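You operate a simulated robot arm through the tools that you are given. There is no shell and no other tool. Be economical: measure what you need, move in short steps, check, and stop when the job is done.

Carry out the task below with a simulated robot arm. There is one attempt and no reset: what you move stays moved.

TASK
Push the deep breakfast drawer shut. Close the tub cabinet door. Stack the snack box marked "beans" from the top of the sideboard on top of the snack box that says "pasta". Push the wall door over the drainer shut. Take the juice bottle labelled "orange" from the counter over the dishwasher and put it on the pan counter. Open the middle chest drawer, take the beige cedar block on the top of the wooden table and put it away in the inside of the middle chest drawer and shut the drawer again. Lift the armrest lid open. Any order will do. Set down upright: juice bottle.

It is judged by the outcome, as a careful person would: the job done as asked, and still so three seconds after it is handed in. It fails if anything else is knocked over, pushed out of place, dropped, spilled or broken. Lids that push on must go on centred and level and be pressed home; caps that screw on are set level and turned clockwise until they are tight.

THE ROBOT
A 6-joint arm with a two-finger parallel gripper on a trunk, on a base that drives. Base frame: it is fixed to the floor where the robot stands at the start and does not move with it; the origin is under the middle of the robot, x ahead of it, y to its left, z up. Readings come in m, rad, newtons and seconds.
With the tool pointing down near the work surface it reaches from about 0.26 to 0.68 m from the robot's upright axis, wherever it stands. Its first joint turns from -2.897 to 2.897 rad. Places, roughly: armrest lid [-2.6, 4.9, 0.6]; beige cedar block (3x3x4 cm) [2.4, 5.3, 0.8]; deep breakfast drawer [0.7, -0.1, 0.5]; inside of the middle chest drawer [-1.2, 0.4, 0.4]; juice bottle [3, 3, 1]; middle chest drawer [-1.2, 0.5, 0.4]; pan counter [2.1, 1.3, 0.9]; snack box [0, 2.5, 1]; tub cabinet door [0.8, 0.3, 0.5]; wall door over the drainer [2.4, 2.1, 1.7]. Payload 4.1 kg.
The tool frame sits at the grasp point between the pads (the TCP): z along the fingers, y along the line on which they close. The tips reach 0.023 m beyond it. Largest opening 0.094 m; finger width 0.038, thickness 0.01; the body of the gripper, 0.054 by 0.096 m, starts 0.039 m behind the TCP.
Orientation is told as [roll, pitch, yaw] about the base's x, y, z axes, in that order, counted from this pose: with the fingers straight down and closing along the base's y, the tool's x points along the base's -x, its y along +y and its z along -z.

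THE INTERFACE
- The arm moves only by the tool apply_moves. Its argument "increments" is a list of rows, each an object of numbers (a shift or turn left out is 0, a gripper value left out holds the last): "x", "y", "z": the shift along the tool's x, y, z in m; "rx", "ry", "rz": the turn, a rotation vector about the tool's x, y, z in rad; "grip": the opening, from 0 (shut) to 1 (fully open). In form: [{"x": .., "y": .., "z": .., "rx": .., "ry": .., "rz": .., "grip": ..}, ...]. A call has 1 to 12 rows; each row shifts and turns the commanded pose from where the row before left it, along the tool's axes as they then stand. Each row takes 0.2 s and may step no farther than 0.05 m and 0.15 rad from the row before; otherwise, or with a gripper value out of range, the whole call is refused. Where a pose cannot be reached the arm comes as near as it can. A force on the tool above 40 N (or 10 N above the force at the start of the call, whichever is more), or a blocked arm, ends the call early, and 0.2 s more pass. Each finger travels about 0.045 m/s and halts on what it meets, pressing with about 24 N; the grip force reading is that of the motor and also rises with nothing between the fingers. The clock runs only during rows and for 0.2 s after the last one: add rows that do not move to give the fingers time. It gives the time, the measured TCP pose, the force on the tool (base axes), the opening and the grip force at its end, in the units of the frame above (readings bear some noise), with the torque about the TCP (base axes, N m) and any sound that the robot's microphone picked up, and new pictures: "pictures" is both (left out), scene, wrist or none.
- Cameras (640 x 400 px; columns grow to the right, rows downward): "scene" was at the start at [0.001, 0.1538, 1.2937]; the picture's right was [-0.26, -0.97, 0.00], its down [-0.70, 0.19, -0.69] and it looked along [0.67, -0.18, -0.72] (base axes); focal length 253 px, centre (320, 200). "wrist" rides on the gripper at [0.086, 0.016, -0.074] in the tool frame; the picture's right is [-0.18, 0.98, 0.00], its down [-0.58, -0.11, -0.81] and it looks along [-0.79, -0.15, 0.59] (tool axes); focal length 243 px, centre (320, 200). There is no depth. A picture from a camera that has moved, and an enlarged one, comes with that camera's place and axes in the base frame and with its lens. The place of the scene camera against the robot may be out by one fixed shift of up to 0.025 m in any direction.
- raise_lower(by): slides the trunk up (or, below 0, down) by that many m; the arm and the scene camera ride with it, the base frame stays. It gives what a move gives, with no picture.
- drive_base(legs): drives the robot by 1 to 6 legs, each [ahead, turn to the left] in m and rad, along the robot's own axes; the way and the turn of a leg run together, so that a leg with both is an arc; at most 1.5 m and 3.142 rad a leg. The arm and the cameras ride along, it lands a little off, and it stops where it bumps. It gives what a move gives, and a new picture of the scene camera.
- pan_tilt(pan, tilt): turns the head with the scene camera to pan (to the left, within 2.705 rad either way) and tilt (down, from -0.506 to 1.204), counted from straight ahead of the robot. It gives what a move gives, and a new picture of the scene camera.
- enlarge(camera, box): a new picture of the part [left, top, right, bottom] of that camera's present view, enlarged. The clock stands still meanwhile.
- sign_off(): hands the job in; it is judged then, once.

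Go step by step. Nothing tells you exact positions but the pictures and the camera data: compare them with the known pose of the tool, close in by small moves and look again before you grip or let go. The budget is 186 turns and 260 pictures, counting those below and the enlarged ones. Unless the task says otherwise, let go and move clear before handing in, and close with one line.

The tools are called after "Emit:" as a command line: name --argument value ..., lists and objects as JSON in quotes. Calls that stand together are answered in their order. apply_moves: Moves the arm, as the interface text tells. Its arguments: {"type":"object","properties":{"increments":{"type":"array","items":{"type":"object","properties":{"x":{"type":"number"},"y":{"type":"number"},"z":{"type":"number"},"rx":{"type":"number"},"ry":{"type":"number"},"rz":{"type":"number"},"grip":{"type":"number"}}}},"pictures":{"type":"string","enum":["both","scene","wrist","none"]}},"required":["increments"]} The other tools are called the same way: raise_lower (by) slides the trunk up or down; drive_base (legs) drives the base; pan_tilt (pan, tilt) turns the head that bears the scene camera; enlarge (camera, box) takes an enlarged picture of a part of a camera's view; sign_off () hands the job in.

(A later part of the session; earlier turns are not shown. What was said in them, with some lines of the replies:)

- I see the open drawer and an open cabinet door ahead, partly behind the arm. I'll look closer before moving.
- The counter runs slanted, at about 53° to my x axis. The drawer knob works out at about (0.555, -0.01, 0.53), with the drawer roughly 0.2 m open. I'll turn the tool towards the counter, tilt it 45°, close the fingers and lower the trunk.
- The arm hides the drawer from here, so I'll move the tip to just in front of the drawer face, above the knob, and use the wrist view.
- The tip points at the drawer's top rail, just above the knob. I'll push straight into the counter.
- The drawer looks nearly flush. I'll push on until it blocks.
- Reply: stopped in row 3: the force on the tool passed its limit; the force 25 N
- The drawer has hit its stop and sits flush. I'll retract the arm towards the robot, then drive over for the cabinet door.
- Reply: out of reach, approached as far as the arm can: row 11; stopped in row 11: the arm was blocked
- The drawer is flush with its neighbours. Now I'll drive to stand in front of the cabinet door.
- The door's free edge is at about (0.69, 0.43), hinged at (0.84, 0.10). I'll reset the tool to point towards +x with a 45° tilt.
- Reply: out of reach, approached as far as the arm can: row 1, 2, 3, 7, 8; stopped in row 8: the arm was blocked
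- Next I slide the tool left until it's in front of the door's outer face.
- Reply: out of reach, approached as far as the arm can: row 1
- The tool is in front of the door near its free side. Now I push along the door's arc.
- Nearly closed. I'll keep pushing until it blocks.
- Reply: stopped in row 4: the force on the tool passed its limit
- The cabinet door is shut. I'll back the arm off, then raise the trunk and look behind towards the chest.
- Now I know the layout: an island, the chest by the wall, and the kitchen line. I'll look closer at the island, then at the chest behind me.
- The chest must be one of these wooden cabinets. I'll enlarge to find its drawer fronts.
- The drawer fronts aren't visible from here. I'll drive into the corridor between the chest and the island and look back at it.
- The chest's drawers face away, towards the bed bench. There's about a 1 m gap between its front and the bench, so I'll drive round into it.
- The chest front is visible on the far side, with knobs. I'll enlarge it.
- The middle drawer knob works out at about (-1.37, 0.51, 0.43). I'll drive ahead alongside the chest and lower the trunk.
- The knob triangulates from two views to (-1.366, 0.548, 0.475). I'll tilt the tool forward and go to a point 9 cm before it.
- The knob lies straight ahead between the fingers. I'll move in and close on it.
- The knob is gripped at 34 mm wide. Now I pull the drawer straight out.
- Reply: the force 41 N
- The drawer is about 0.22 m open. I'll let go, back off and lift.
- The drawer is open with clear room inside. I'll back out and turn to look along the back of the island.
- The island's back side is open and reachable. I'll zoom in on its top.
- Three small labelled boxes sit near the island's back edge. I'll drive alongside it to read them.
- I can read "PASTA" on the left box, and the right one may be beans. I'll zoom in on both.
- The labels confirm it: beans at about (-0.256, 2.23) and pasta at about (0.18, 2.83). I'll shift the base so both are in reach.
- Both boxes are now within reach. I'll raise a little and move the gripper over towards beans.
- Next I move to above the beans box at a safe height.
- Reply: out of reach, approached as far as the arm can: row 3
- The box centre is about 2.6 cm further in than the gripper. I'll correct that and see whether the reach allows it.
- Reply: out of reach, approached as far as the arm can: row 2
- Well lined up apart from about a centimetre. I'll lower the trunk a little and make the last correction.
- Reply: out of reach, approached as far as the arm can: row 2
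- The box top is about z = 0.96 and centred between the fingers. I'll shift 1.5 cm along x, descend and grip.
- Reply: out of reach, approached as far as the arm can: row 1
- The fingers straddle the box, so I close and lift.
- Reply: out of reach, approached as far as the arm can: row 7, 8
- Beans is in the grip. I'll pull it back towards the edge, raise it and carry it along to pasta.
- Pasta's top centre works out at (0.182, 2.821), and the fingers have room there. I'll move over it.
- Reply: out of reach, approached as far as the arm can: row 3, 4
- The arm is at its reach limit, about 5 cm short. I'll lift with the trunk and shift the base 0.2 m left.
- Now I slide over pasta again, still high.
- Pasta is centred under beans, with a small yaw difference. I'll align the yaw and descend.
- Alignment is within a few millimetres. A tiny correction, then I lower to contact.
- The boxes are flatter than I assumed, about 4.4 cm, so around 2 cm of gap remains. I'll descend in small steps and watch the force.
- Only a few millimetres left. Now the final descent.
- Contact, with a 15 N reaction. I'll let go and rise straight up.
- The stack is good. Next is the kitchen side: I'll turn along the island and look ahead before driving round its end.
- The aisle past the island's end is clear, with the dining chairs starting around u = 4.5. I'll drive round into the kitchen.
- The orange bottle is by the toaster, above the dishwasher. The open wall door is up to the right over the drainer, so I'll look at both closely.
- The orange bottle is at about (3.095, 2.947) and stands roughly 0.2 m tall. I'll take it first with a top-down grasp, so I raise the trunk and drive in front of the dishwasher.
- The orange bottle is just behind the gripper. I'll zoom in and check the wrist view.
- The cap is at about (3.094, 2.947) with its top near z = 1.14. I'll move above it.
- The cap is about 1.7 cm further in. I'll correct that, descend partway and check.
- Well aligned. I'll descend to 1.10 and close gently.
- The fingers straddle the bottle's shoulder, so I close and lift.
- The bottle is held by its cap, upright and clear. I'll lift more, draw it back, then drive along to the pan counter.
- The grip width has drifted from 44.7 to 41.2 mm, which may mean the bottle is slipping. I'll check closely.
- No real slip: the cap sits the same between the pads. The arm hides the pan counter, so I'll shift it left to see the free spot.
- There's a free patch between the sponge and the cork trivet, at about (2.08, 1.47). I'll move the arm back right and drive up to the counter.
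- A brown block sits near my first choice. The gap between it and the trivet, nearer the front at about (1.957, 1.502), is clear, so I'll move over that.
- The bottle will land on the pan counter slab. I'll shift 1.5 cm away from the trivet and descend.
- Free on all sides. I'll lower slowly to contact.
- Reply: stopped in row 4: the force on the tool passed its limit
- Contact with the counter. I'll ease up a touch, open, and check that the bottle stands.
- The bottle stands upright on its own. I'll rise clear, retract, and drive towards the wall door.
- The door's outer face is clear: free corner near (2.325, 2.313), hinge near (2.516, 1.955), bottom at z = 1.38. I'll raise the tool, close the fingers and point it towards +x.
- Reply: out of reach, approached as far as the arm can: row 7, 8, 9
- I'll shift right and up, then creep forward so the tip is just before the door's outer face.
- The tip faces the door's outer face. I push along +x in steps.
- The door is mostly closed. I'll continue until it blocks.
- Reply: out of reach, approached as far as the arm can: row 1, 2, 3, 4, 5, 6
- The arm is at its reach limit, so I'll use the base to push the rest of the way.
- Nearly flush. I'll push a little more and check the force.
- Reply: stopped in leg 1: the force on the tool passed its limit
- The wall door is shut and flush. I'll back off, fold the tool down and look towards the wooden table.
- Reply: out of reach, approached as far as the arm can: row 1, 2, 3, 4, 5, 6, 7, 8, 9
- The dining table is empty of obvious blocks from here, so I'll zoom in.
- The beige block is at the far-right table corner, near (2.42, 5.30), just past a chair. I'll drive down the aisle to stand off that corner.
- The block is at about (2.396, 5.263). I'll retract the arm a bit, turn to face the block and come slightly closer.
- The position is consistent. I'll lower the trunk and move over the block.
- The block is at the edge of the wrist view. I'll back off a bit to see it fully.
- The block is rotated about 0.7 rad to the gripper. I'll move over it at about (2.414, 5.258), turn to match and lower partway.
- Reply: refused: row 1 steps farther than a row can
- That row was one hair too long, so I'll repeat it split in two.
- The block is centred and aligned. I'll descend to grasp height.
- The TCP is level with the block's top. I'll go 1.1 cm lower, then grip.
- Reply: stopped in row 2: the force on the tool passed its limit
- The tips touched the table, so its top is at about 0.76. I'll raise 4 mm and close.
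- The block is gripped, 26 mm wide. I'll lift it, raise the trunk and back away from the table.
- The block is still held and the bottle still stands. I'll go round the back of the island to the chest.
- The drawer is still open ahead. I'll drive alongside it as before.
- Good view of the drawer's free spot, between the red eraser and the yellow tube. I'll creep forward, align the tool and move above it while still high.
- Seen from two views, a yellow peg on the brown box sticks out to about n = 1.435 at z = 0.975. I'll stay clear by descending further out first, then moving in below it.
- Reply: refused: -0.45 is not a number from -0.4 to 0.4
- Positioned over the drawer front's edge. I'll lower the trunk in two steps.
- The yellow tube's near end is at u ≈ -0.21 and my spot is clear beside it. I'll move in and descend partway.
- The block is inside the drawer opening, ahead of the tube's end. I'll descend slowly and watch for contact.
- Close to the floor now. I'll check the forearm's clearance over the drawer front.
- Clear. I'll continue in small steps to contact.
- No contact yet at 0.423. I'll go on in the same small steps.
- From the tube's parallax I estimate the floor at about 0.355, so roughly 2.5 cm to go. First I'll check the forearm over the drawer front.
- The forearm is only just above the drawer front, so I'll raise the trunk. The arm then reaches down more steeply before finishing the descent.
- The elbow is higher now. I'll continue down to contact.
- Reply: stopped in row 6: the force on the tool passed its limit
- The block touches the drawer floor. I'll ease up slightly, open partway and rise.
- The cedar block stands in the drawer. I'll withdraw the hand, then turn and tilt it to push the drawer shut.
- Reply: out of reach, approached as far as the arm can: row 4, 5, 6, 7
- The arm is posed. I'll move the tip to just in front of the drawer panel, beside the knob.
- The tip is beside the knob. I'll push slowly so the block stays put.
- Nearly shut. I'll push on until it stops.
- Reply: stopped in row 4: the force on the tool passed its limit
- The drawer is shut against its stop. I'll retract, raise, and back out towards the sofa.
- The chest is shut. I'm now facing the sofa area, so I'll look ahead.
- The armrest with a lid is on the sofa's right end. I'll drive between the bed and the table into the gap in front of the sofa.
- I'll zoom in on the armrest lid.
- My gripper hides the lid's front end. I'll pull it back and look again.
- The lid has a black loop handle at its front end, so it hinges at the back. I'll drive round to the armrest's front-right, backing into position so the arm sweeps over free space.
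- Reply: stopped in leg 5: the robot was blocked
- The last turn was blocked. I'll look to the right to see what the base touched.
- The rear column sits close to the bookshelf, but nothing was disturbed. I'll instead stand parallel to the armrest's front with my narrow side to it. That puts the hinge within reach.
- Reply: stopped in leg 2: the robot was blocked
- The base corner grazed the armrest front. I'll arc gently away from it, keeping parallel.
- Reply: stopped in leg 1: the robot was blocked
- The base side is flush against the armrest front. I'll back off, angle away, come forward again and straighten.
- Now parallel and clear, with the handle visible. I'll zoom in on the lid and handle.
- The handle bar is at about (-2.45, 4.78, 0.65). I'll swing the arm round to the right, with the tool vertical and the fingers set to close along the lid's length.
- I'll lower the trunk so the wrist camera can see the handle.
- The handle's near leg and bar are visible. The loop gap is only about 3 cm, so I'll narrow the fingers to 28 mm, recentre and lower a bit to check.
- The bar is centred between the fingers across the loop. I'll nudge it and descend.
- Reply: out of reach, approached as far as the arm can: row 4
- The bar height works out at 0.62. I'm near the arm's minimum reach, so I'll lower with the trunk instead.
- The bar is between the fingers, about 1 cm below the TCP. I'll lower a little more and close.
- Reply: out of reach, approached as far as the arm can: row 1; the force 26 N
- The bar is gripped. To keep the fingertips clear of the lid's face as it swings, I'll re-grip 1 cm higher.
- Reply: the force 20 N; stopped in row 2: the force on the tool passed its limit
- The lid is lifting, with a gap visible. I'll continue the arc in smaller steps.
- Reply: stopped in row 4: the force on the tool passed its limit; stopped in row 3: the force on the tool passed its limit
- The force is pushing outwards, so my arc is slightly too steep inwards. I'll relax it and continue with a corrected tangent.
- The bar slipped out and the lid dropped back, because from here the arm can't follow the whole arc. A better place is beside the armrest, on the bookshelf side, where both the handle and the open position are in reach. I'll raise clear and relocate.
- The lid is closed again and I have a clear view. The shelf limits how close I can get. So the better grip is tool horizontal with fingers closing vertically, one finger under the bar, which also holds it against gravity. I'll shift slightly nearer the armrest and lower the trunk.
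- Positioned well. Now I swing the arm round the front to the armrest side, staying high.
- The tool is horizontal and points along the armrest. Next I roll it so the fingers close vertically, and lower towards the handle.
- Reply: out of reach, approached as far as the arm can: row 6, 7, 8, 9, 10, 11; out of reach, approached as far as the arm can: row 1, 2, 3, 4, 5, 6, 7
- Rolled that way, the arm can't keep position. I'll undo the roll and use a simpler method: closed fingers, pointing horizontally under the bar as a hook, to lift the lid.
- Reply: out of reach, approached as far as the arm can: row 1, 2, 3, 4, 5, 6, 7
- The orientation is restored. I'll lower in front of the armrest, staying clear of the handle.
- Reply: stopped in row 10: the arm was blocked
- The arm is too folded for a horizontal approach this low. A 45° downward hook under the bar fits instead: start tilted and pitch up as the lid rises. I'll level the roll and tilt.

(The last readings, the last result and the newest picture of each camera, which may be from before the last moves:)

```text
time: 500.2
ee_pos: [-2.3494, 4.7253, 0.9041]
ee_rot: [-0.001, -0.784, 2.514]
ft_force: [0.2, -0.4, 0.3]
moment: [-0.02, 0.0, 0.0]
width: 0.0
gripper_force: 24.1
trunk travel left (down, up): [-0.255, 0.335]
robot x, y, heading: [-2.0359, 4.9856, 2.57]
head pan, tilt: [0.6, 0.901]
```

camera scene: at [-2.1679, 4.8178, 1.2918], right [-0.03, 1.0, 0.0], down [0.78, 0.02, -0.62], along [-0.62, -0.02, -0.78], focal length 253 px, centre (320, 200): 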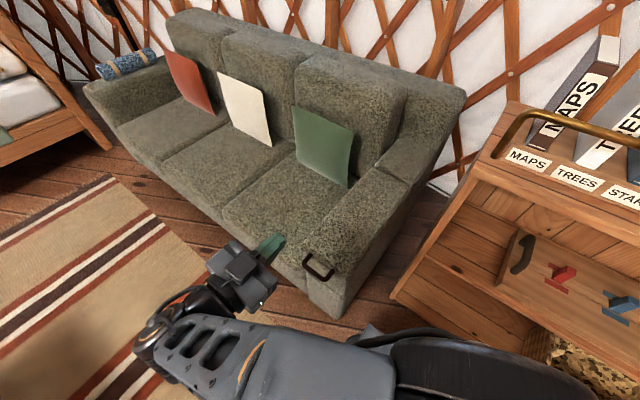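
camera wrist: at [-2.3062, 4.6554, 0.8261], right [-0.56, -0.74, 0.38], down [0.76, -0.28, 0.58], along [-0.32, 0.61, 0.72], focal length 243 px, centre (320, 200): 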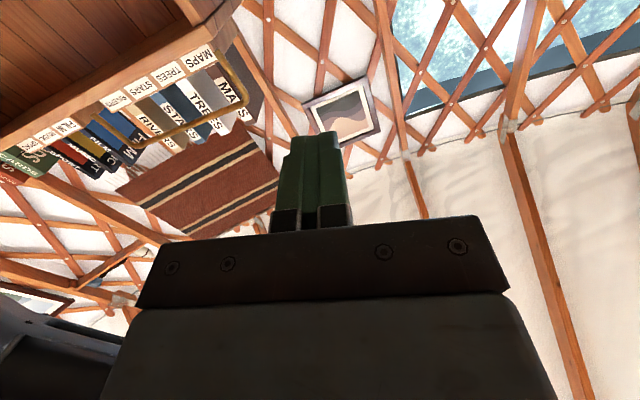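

Clean 45° pose. Now straight down to just in front of and below the handle line.

Emit:
apply_moves --increments '[{"x": 0.0279, "y": -0.01, "z": 0.0279}, {"x": 0.0279, "z": 0.0279}, {"x": 0.0279, "z": 0.0279}, {"x": 0.0279, "z": 0.0279}, {"x": 0.0279, "z": 0.0279}, {"x": 0.0279, "z": 0.0279}]'

Emit:
enlarge --camera "scene" --box '[200, 200, 400, 330]'

```text
time: 501.6
ee_pos: [-2.3441, 4.7341, 0.6657]
ee_rot: [0.001, -0.785, 2.512]
ft_force: [-0.2, -0.1, -0.1]
moment: [-0.04, -0.04, 0.02]
width: 0.0003
gripper_force: 23.9
trunk travel left (down, up): [-0.255, 0.335]
robot x, y, heading: [-2.0378, 4.9816, 2.569]
head pan, tilt: [0.6, 0.901]
camera scene: at [-2.1682, 4.8178, 1.2918], right [-0.03, 1.0, 0.0], down [0.78, 0.02, -0.62], along [-0.62, -0.02, -0.78], focal length 253 px, centre (320, 200)
camera wrist: at [-2.261, 4.6543, 0.6593], right [-0.68, -0.72, 0.13], down [0.19, 0.0, 0.98], along [-0.7, 0.7, 0.14], focal length 243 px, centre (320, 200)
```

scene: 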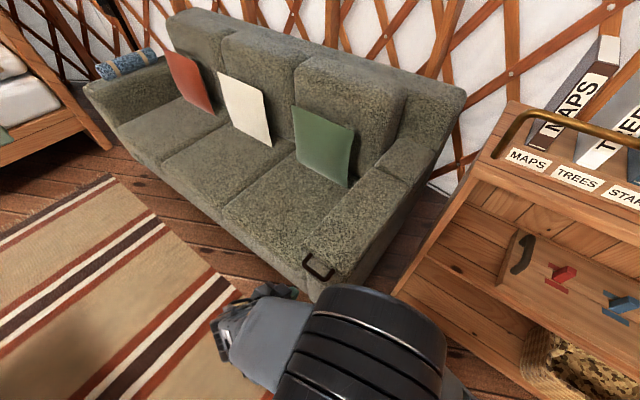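
wrist: 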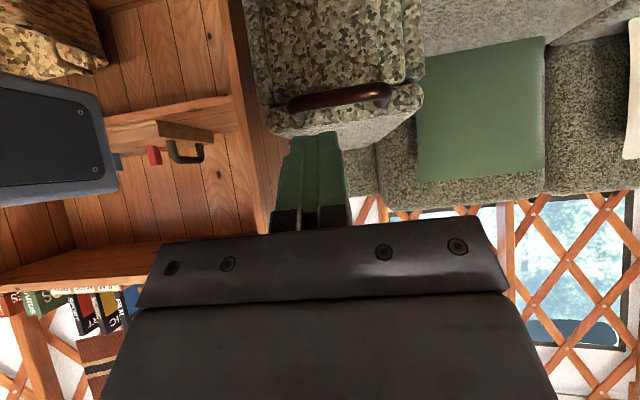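

```text
3.08 times, centred on (300, 265) of scene
camera zoom: at [-2.1682, 4.8178, 1.2918], right [-0.03, 1.0, 0.0], down [0.78, 0.02, -0.62], along [-0.62, -0.02, -0.78], focal length 778 px, centre (382, 0)
```

zoom: 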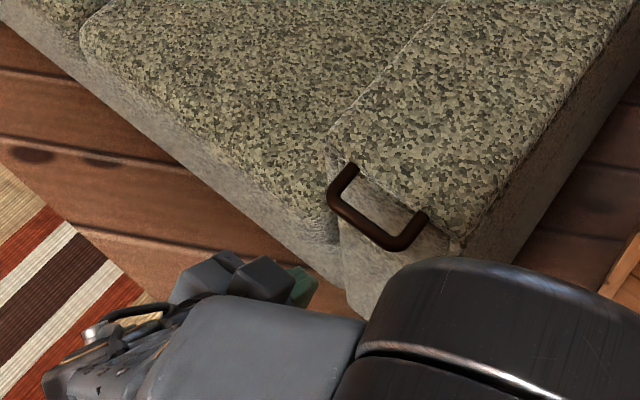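

The bar is clearly in view at z ≈ 0.61, right ahead. I'll slide the closed fingers in underneath it.

Emit:
apply_moves --increments '[{"x": 0.01}, {"z": 0.032}, {"z": 0.032}, {"z": 0.032}, {"z": 0.03}]' --pictures "wrist"

Emit:
enlarge --camera "scene" --box '[250, 210, 390, 310]'

```text
time: 502.8
ee_pos: [-2.409, 4.7826, 0.5707]
ee_rot: [0.0, -0.786, 2.513]
ft_force: [0.3, -0.4, 0.0]
moment: [-0.01, 0.0, -0.03]
width: 0.0
gripper_force: 23.8
trunk travel left (down, up): [-0.255, 0.335]
robot x, y, heading: [-2.0348, 4.9846, 2.565]
head pan, tilt: [0.6, 0.901]
camera wrist: at [-2.3269, 4.7039, 0.5632], right [-0.68, -0.72, 0.13], down [0.19, 0.0, 0.98], along [-0.7, 0.7, 0.14], focal length 243 px, centre (320, 200)
```

wrist: 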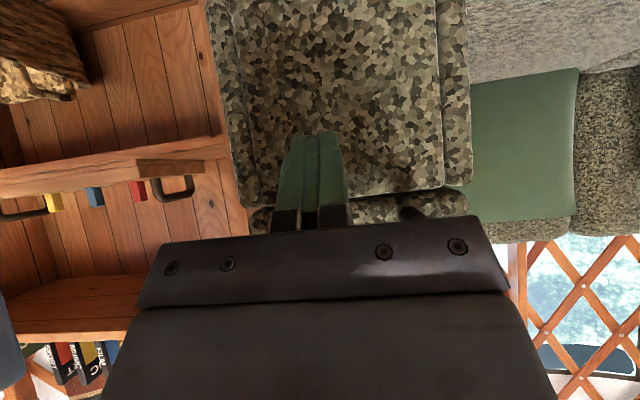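

```text
4.00 times, centred on (320, 260) of scene
camera zoom: at [-2.1681, 4.8175, 1.2918], right [-0.03, 1.0, 0.0], down [0.78, 0.02, -0.62], along [-0.62, -0.02, -0.78], focal length 1012 px, centre (320, -40)
```

zoom: 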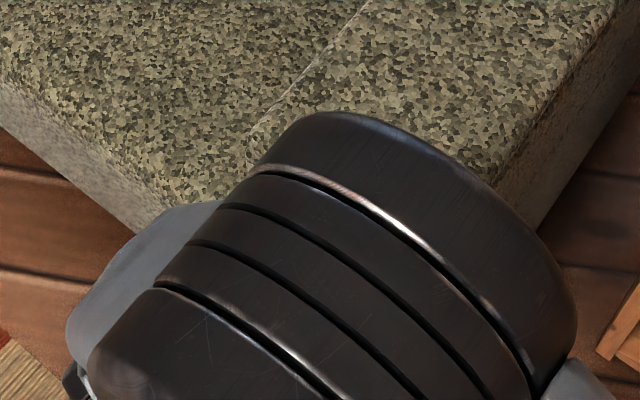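

The fist is under the bar. I lift along the lid's arc, pitching up as it rises.

Emit:
apply_moves --increments '[{"x": -0.0127, "z": -0.0127}, {"x": -0.0223, "z": -0.0229, "ry": -0.07}, {"x": -0.0253, "z": -0.0195, "ry": -0.07}, {"x": -0.0278, "z": -0.0158, "ry": -0.07}, {"x": -0.0297, "z": -0.0118, "ry": -0.07}]'

```text
time: 504.0
ee_pos: [-2.4202, 4.7906, 0.7157]
ee_rot: [-0.001, -1.065, 2.513]
ft_force: [1.3, -0.2, -1.7]
moment: [-0.01, -0.03, 0.03]
width: 0.0
gripper_force: 23.5
trunk travel left (down, up): [-0.255, 0.335]
robot x, y, heading: [-2.0348, 4.9826, 2.568]
head pan, tilt: [0.6, 0.901]
camera scene: at [-2.1684, 4.8174, 1.2917], right [-0.03, 1.0, 0.0], down [0.78, 0.02, -0.62], along [-0.62, -0.02, -0.78], focal length 253 px, centre (320, 200)
camera wrist: at [-2.3427, 4.7151, 0.6765], right [-0.65, -0.74, 0.16], down [0.41, -0.16, 0.9], along [-0.64, 0.65, 0.41], focal length 243 px, centre (320, 200)
```

scene: 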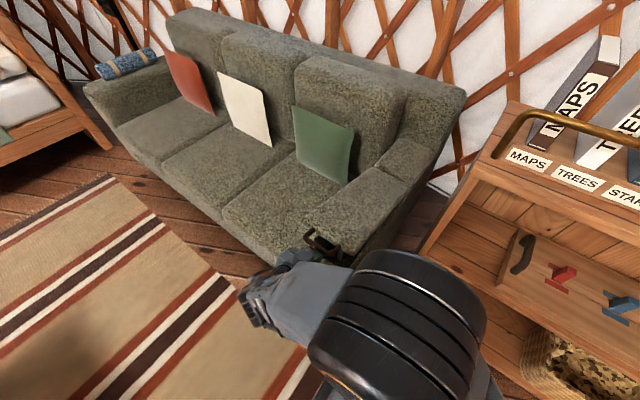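
wrist: 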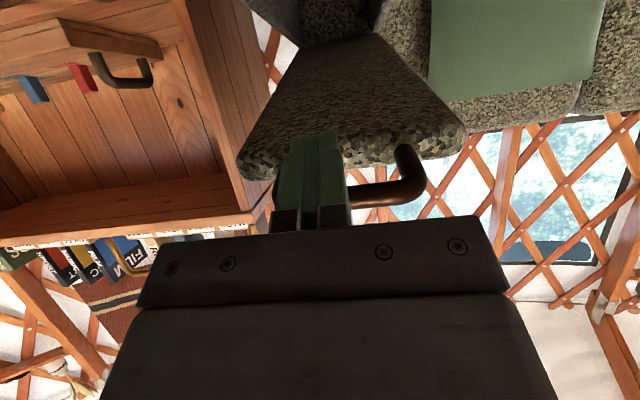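

It works beautifully: the lid is rising on the hook with hardly any force. I'll continue.

Emit:
apply_moves --increments '[{"x": -0.031, "z": -0.0075, "ry": -0.07}, {"x": -0.0319, "z": -0.0031, "ry": -0.07}, {"x": -0.0319, "z": 0.0014, "ry": -0.07}, {"x": -0.0315, "z": 0.0058, "ry": -0.07}, {"x": -0.0303, "z": 0.0101, "ry": -0.07}]'

```text
time: 505.2
ee_pos: [-2.4697, 4.8265, 0.8631]
ee_rot: [-0.001, -1.417, 2.513]
ft_force: [-0.7, 0.3, -3.7]
moment: [-0.08, -0.14, -0.07]
width: 0.0001
gripper_force: 24.0
trunk travel left (down, up): [-0.255, 0.335]
robot x, y, heading: [-2.0342, 4.9874, 2.57]
head pan, tilt: [0.6, 0.901]
camera scene: at [-2.1684, 4.8175, 1.2917], right [-0.03, 1.0, 0.0], down [0.78, 0.02, -0.62], along [-0.62, -0.02, -0.78], focal length 253 px, centre (320, 200)
camera wrist: at [-2.4096, 4.7637, 0.7894], right [-0.6, -0.78, 0.18], down [0.64, -0.33, 0.7], along [-0.48, 0.54, 0.69], focal length 243 px, centre (320, 200)
```

scene: 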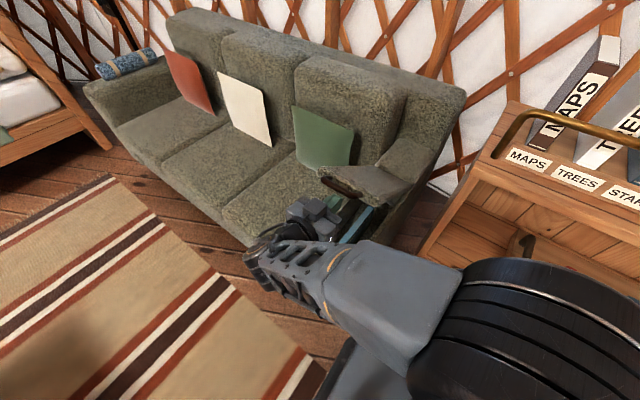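
wrist: 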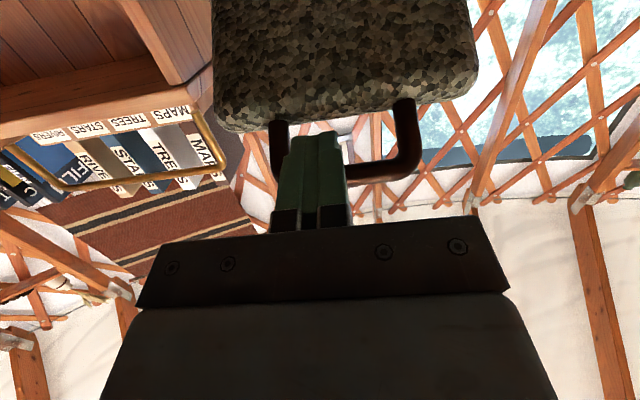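

33° up with tiny forces. Next stretch of the arc.

Emit:
apply_moves --increments '[{"x": -0.0286, "z": 0.0143, "ry": -0.05}, {"x": -0.0267, "z": 0.0176, "ry": -0.05}, {"x": -0.0244, "z": 0.0207, "ry": -0.05}, {"x": -0.0218, "z": 0.0234, "ry": -0.05}]'

```text
time: 506.2
ee_pos: [-2.5399, 4.8765, 0.9601]
ee_rot: [-3.138, -1.527, -0.63]
ft_force: [0.4, -0.5, -1.3]
moment: [-0.01, 0.0, -0.01]
width: 0.0001
gripper_force: 23.9
trunk travel left (down, up): [-0.255, 0.335]
robot x, y, heading: [-2.0376, 4.9811, 2.567]
head pan, tilt: [0.6, 0.901]
camera scene: at [-2.1682, 4.8174, 1.2917], right [-0.03, 1.0, 0.0], down [0.78, 0.02, -0.62], along [-0.62, -0.02, -0.78], focal length 253 px, centre (320, 200)
camera wrist: at [-2.4917, 4.8232, 0.8692], right [-0.57, -0.8, 0.18], down [0.74, -0.4, 0.55], along [-0.36, 0.45, 0.82], focal length 243 px, centre (320, 200)
```

scene: 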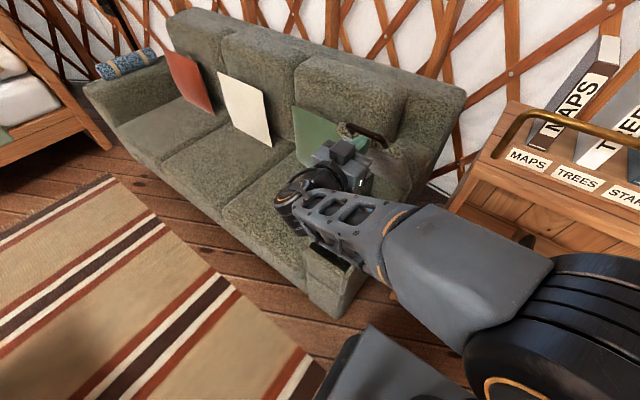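
wrist: 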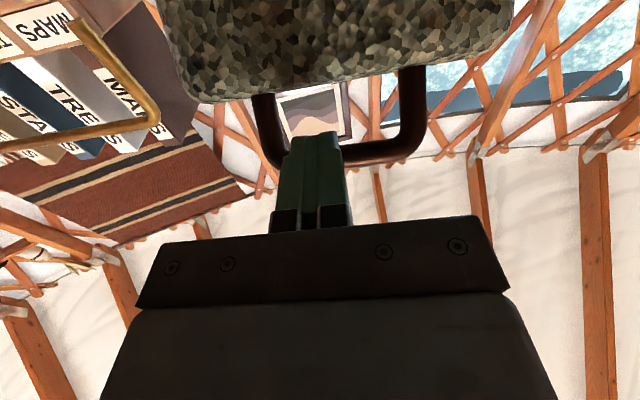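

49° now. I continue towards vertical.

Emit:
apply_moves --increments '[{"x": -0.0188, "z": 0.0259, "ry": -0.05}, {"x": -0.0156, "z": 0.0281, "ry": -0.05}, {"x": -0.0121, "z": 0.0296, "ry": -0.05}, {"x": -0.0084, "z": 0.0308}, {"x": -0.0062, "z": 0.0313}]'

```text
time: 507.4
ee_pos: [-2.65, 4.9578, 1.0388]
ee_rot: [-3.137, -1.379, -0.633]
ft_force: [0.4, 0.6, -0.3]
moment: [0.01, -0.01, -0.02]
width: 0.0
gripper_force: 24.5
trunk travel left (down, up): [-0.255, 0.335]
robot x, y, heading: [-2.0366, 4.9836, 2.569]
head pan, tilt: [0.6, 0.901]
camera scene: at [-2.1682, 4.8175, 1.2917], right [-0.03, 1.0, 0.0], down [0.78, 0.02, -0.62], along [-0.62, -0.02, -0.78], focal length 253 px, centre (320, 200)
camera wrist: at [-2.614, 4.9126, 0.9396], right [-0.55, -0.82, 0.18], down [0.79, -0.44, 0.42], along [-0.26, 0.37, 0.89], focal length 243 px, centre (320, 200)
```

scene: 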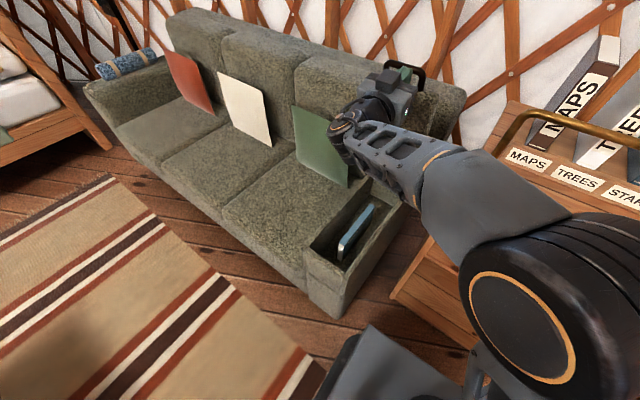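
wrist: 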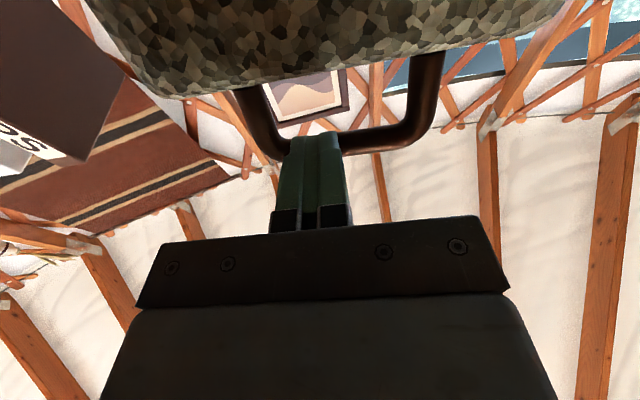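

69° and the compartment is visible. I'll push on past vertical.

Emit:
apply_moves --increments '[{"x": -0.0041, "z": 0.0317}, {"x": -0.0018, "z": 0.032}, {"x": 0.0004, "z": 0.0319}, {"x": 0.0026, "z": 0.0319}]'

```text
time: 508.4
ee_pos: [-2.7504, 5.0307, 1.0666]
ee_rot: [-3.141, -1.377, -0.632]
ft_force: [0.5, -0.3, 0.4]
moment: [-0.01, -0.02, 0.05]
width: 0.0
gripper_force: 24.0
trunk travel left (down, up): [-0.255, 0.335]
robot x, y, heading: [-2.0348, 4.9841, 2.565]
head pan, tilt: [0.6, 0.901]
camera scene: at [-2.1682, 4.8175, 1.2917], right [-0.03, 1.0, 0.0], down [0.78, 0.02, -0.62], along [-0.62, -0.02, -0.78], focal length 253 px, centre (320, 200)
camera wrist: at [-2.7148, 4.9853, 0.9674], right [-0.55, -0.82, 0.18], down [0.79, -0.44, 0.42], along [-0.26, 0.37, 0.89], focal length 243 px, centre (320, 200)
```

scene: 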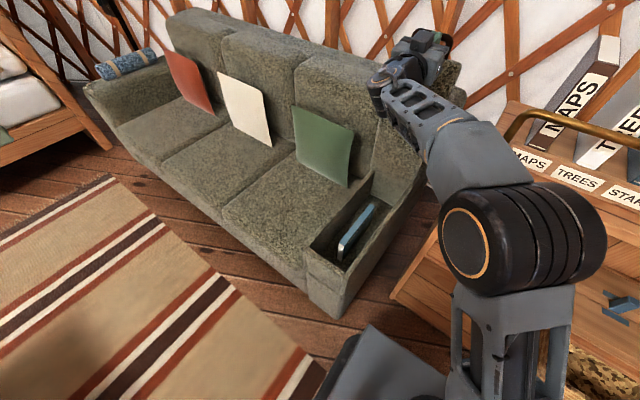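
wrist: 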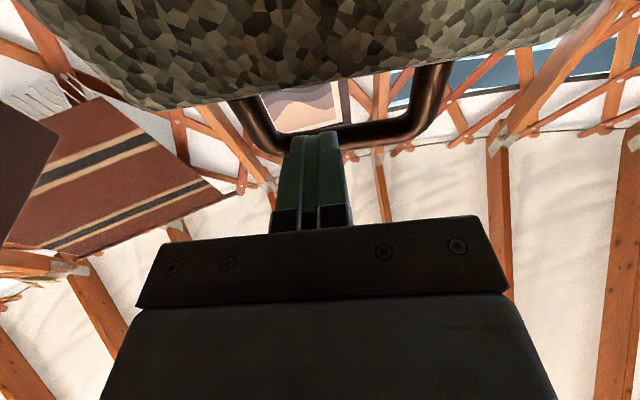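

About 85°. A few more steps past vertical, watching for the stop.

Emit:
apply_moves --increments '[{"x": 0.0048, "z": 0.0316}, {"x": 0.0071, "z": 0.0312}, {"x": 0.0093, "z": 0.0305}]'

```text
time: 509.2
ee_pos: [-2.8278, 5.0857, 1.0625]
ee_rot: [-3.139, -1.378, -0.632]
ft_force: [20.7, -5.1, -9.2]
moment: [-0.16, -0.03, -0.15]
width: 0.0
gripper_force: 23.8
trunk travel left (down, up): [-0.255, 0.335]
robot x, y, heading: [-2.036, 4.9859, 2.57]
head pan, tilt: [0.6, 0.901]
camera scene: at [-2.1663, 4.8169, 1.2916], right [-0.03, 1.0, 0.0], down [0.78, 0.02, -0.62], along [-0.62, -0.02, -0.78], focal length 253 px, centre (320, 200)
camera wrist: at [-2.7907, 5.0403, 0.9631], right [-0.55, -0.82, 0.18], down [0.79, -0.44, 0.42], along [-0.26, 0.37, 0.89], focal length 243 px, centre (320, 200)
```

scene: 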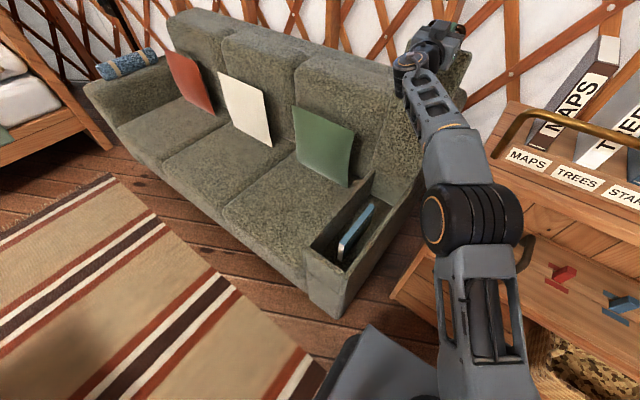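
wrist: 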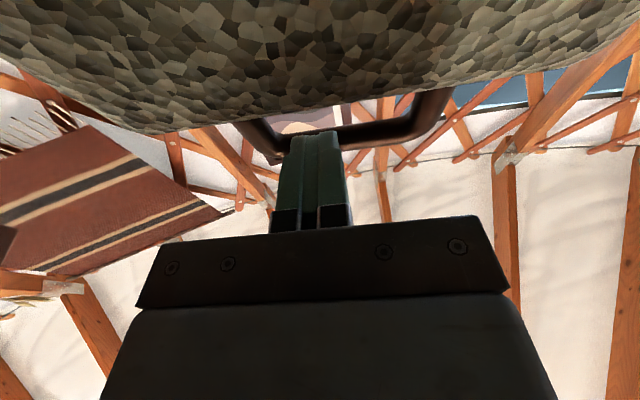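

The lid has reached its stop, leaning just past vertical. I'll withdraw the fist straight back and see whether it stays.

Emit:
apply_moves --increments '[{"z": -0.02}, {"z": -0.02}, {"z": -0.03}, {"z": -0.03}, {}]'

```text
time: 510.4
ee_pos: [-2.7488, 5.0298, 1.0442]
ee_rot: [3.141, -1.376, -0.626]
ft_force: [-0.6, 0.1, 0.0]
moment: [-0.03, -0.02, 0.03]
width: 0.0
gripper_force: 23.4
trunk travel left (down, up): [-0.255, 0.335]
robot x, y, heading: [-2.0355, 4.9844, 2.57]
head pan, tilt: [0.6, 0.901]
camera scene: at [-2.1682, 4.8176, 1.2917], right [-0.03, 1.0, 0.0], down [0.78, 0.02, -0.62], along [-0.62, -0.02, -0.78], focal length 253 px, centre (320, 200)
camera wrist: at [-2.7124, 4.9843, 0.9444], right [-0.55, -0.82, 0.18], down [0.79, -0.44, 0.42], along [-0.26, 0.37, 0.89], focal length 243 px, centre (320, 200)
```

scene: 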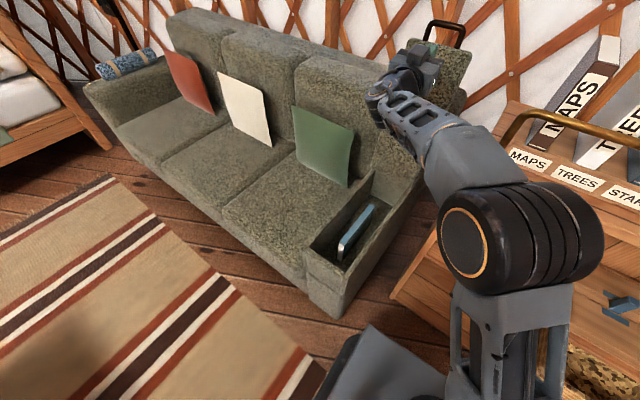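
wrist: 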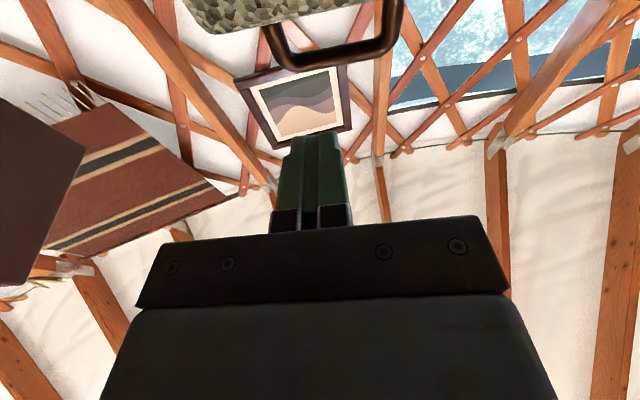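

The lid stays open by itself. I'll back right off and check again.

Emit:
apply_moves --increments '[{"z": -0.045}, {"z": -0.045}, {"z": -0.045}, {"z": -0.045}, {"z": -0.045}, {"z": -0.03}, {}, {}, {}, {}]'

Emit:
enlarge --camera "scene" --box '[280, 0, 540, 340]'

```text
time: 512.6
ee_pos: [-2.5453, 4.8834, 0.9943]
ee_rot: [-3.141, -1.378, -0.629]
ft_force: [-0.1, 0.6, 0.1]
moment: [-0.01, 0.0, -0.01]
width: 0.0
gripper_force: 24.8
trunk travel left (down, up): [-0.255, 0.335]
robot x, y, heading: [-2.0361, 4.9865, 2.565]
head pan, tilt: [0.6, 0.901]
camera scene: at [-2.1683, 4.8176, 1.2917], right [-0.03, 1.0, 0.0], down [0.78, 0.02, -0.62], along [-0.62, -0.02, -0.78], focal length 253 px, centre (320, 200)
camera wrist: at [-2.5092, 4.8374, 0.8957], right [-0.55, -0.82, 0.18], down [0.79, -0.44, 0.42], along [-0.26, 0.37, 0.89], focal length 243 px, centre (320, 200)
```

scene: 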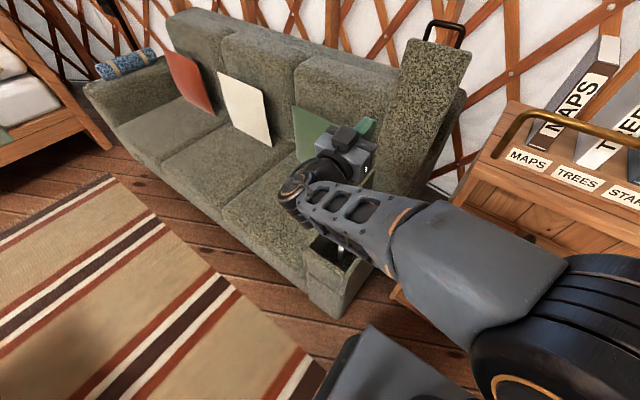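
wrist: 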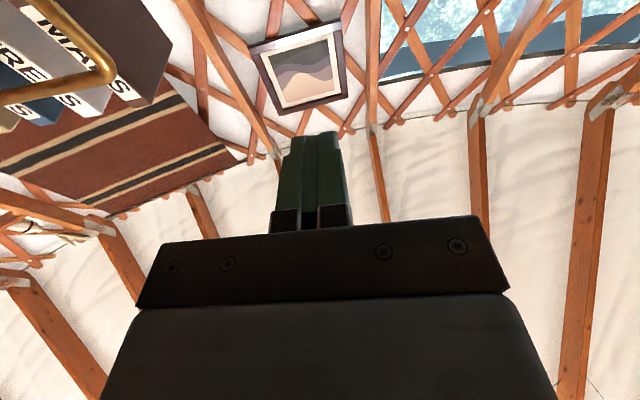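

```text
1.18 times, centred on (410, 170) of scene
camera zoom: at [-2.1683, 4.8176, 1.2917], right [-0.03, 1.0, 0.0], down [0.78, 0.02, -0.62], along [-0.62, -0.02, -0.78], focal length 298 px, centre (214, 235)
```

zoom: 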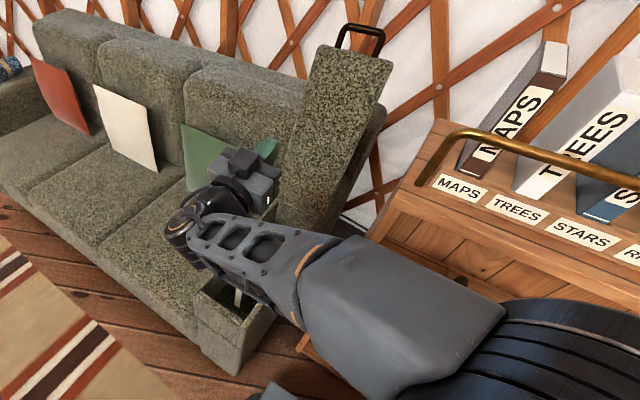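

The lid stands open on its own. I'll back away and take one last look at the kitchen side and the island from here.

Emit:
drive_base --legs '[[-0.4, 0], [0, -0.9]]'

Emit:
pan_tilt --pan -2.3 --tilt 0.15

Emit:
enlarge --camera "scene" --box '[220, 120, 420, 245]'

```text
time: 515.0
ee_pos: [-2.2282, 4.678, 0.9947]
ee_rot: [3.139, -1.376, -0.629]
ft_force: [-0.2, 0.6, -0.2]
moment: [0.05, -0.02, 0.02]
width: 0.0
gripper_force: 24.5
trunk travel left (down, up): [-0.255, 0.335]
robot x, y, heading: [-1.7215, 4.7787, 2.568]
head pan, tilt: [0.6, 0.901]
stopped in leg 1: the robot was blocked; the commanded pose is now the measured one
camera scene: at [-1.8513, 4.6127, 1.2917], right [-0.03, 1.0, 0.0], down [0.78, 0.02, -0.62], along [-0.62, -0.02, -0.78], focal length 253 px, centre (320, 200)
```

scene: 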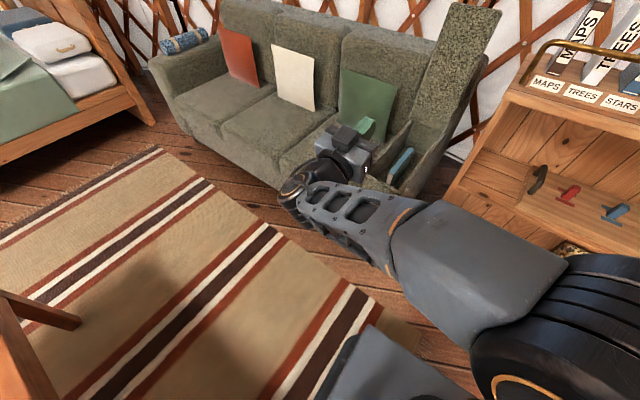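

```text
time: 517.5
ee_pos: [-2.2281, 4.6797, 0.9944]
ee_rot: [3.141, -1.378, -0.63]
ft_force: [-0.4, 1.1, 0.6]
moment: [-0.02, 0.03, 0.01]
width: 0.0
gripper_force: 23.5
trunk travel left (down, up): [-0.255, 0.335]
robot x, y, heading: [-1.7171, 4.7805, 2.572]
head pan, tilt: [-2.3, 0.15]
camera scene: at [-1.6865, 4.6391, 1.358], right [0.26, -0.96, 0.0], down [-0.14, -0.04, -0.99], along [0.95, 0.26, -0.15], focal length 253 px, centre (320, 200)
```

scene: 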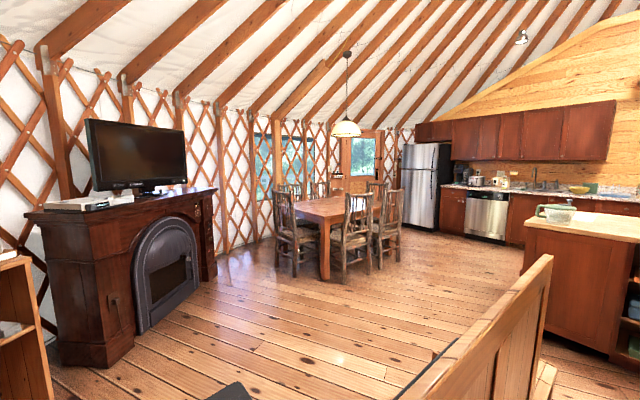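

```text
3.20 times, centred on (320, 182) of scene
camera zoom: at [-1.6865, 4.6391, 1.358], right [0.26, -0.96, 0.0], down [-0.14, -0.04, -0.99], along [0.95, 0.26, -0.15], focal length 810 px, centre (320, 256)
```

zoom: 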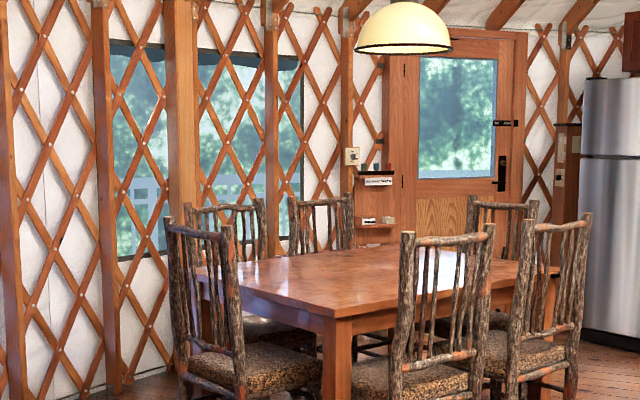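

The wall cabinets all look flush, so that door is shut. But reversing bumped something behind me, so I'll check nothing was displaced.

Emit:
pan_tilt --pan -2.7 --tilt 0.8

Emit:
pan_tilt --pan 2.7 --tilt 0.8

```text
time: 518.5
ee_pos: [-2.2299, 4.6789, 0.994]
ee_rot: [3.141, -1.377, -0.63]
ft_force: [0.0, 0.4, -0.6]
moment: [0.0, 0.0, 0.0]
width: 0.0
gripper_force: 24.3
trunk travel left (down, up): [-0.255, 0.335]
robot x, y, heading: [-1.719, 4.7799, 2.574]
head pan, tilt: [-2.7, 0.799]
camera scene: at [-1.6959, 4.604, 1.2997], right [-0.13, -0.99, 0.0], down [-0.71, 0.09, -0.7], along [0.69, -0.09, -0.72], focal length 253 px, centre (320, 200)
```

scene: 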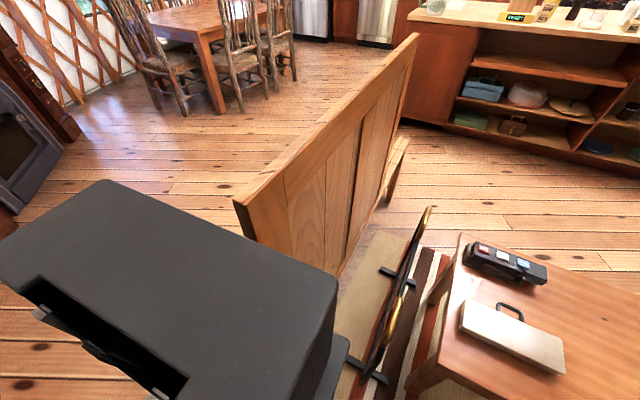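

```text
time: 522.7
ee_pos: [-2.2281, 4.6791, 0.9959]
ee_rot: [3.142, -1.376, -0.631]
ft_force: [-0.9, 0.1, 0.1]
moment: [0.02, -0.03, -0.01]
width: 0.0
gripper_force: 23.6
trunk travel left (down, up): [-0.255, 0.335]
robot x, y, heading: [-1.7175, 4.7785, 2.567]
head pan, tilt: [2.7, 0.799]
camera scene: at [-1.7335, 4.5461, 1.2996], right [-0.85, -0.53, 0.0], down [-0.38, 0.61, -0.7], along [0.37, -0.59, -0.72], focal length 253 px, centre (320, 200)
```

scene: 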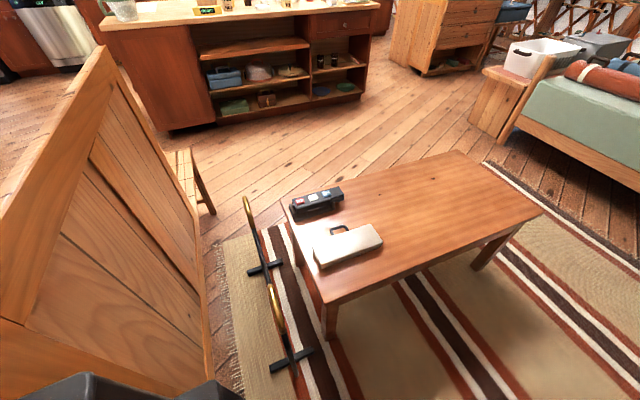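

The bench, frame and table all stand as before, and the chest drawer is shut. I'll ease off the bench and hand in.

Emit:
drive_base --legs '[[0.06, 0]]'

```text
time: 523.7
ee_pos: [-2.2787, 4.7119, 0.9957]
ee_rot: [3.141, -1.377, -0.629]
ft_force: [0.6, -0.5, -0.3]
moment: [-0.02, 0.02, 0.01]
width: 0.0
gripper_force: 23.8
trunk travel left (down, up): [-0.255, 0.335]
robot x, y, heading: [-1.7672, 4.8125, 2.568]
head pan, tilt: [2.7, 0.799]
camera scene: at [-1.7842, 4.579, 1.2996], right [-0.85, -0.53, 0.0], down [-0.38, 0.61, -0.7], along [0.37, -0.59, -0.72], focal length 253 px, centre (320, 200)
```

scene: 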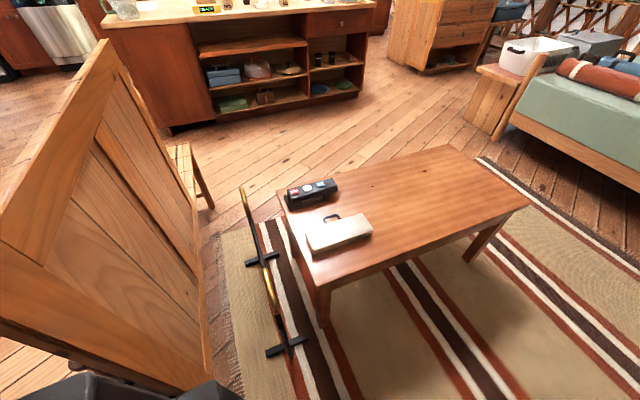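

Everything is in place and the robot is clear, so I'm handing in.

Emit:
sign_off

```text
The job is handed in.
```

I finished all seven tasks and handed the job in: drawer and both doors shut, beans stacked on pasta, orange bottle upright on the pan counter, cedar block in the closed chest drawer, and armrest lid open. On the way the lid slipped and dropped shut once, and the base bumped the sofa's armrest and the bench; I saw nothing out of place afterwards.
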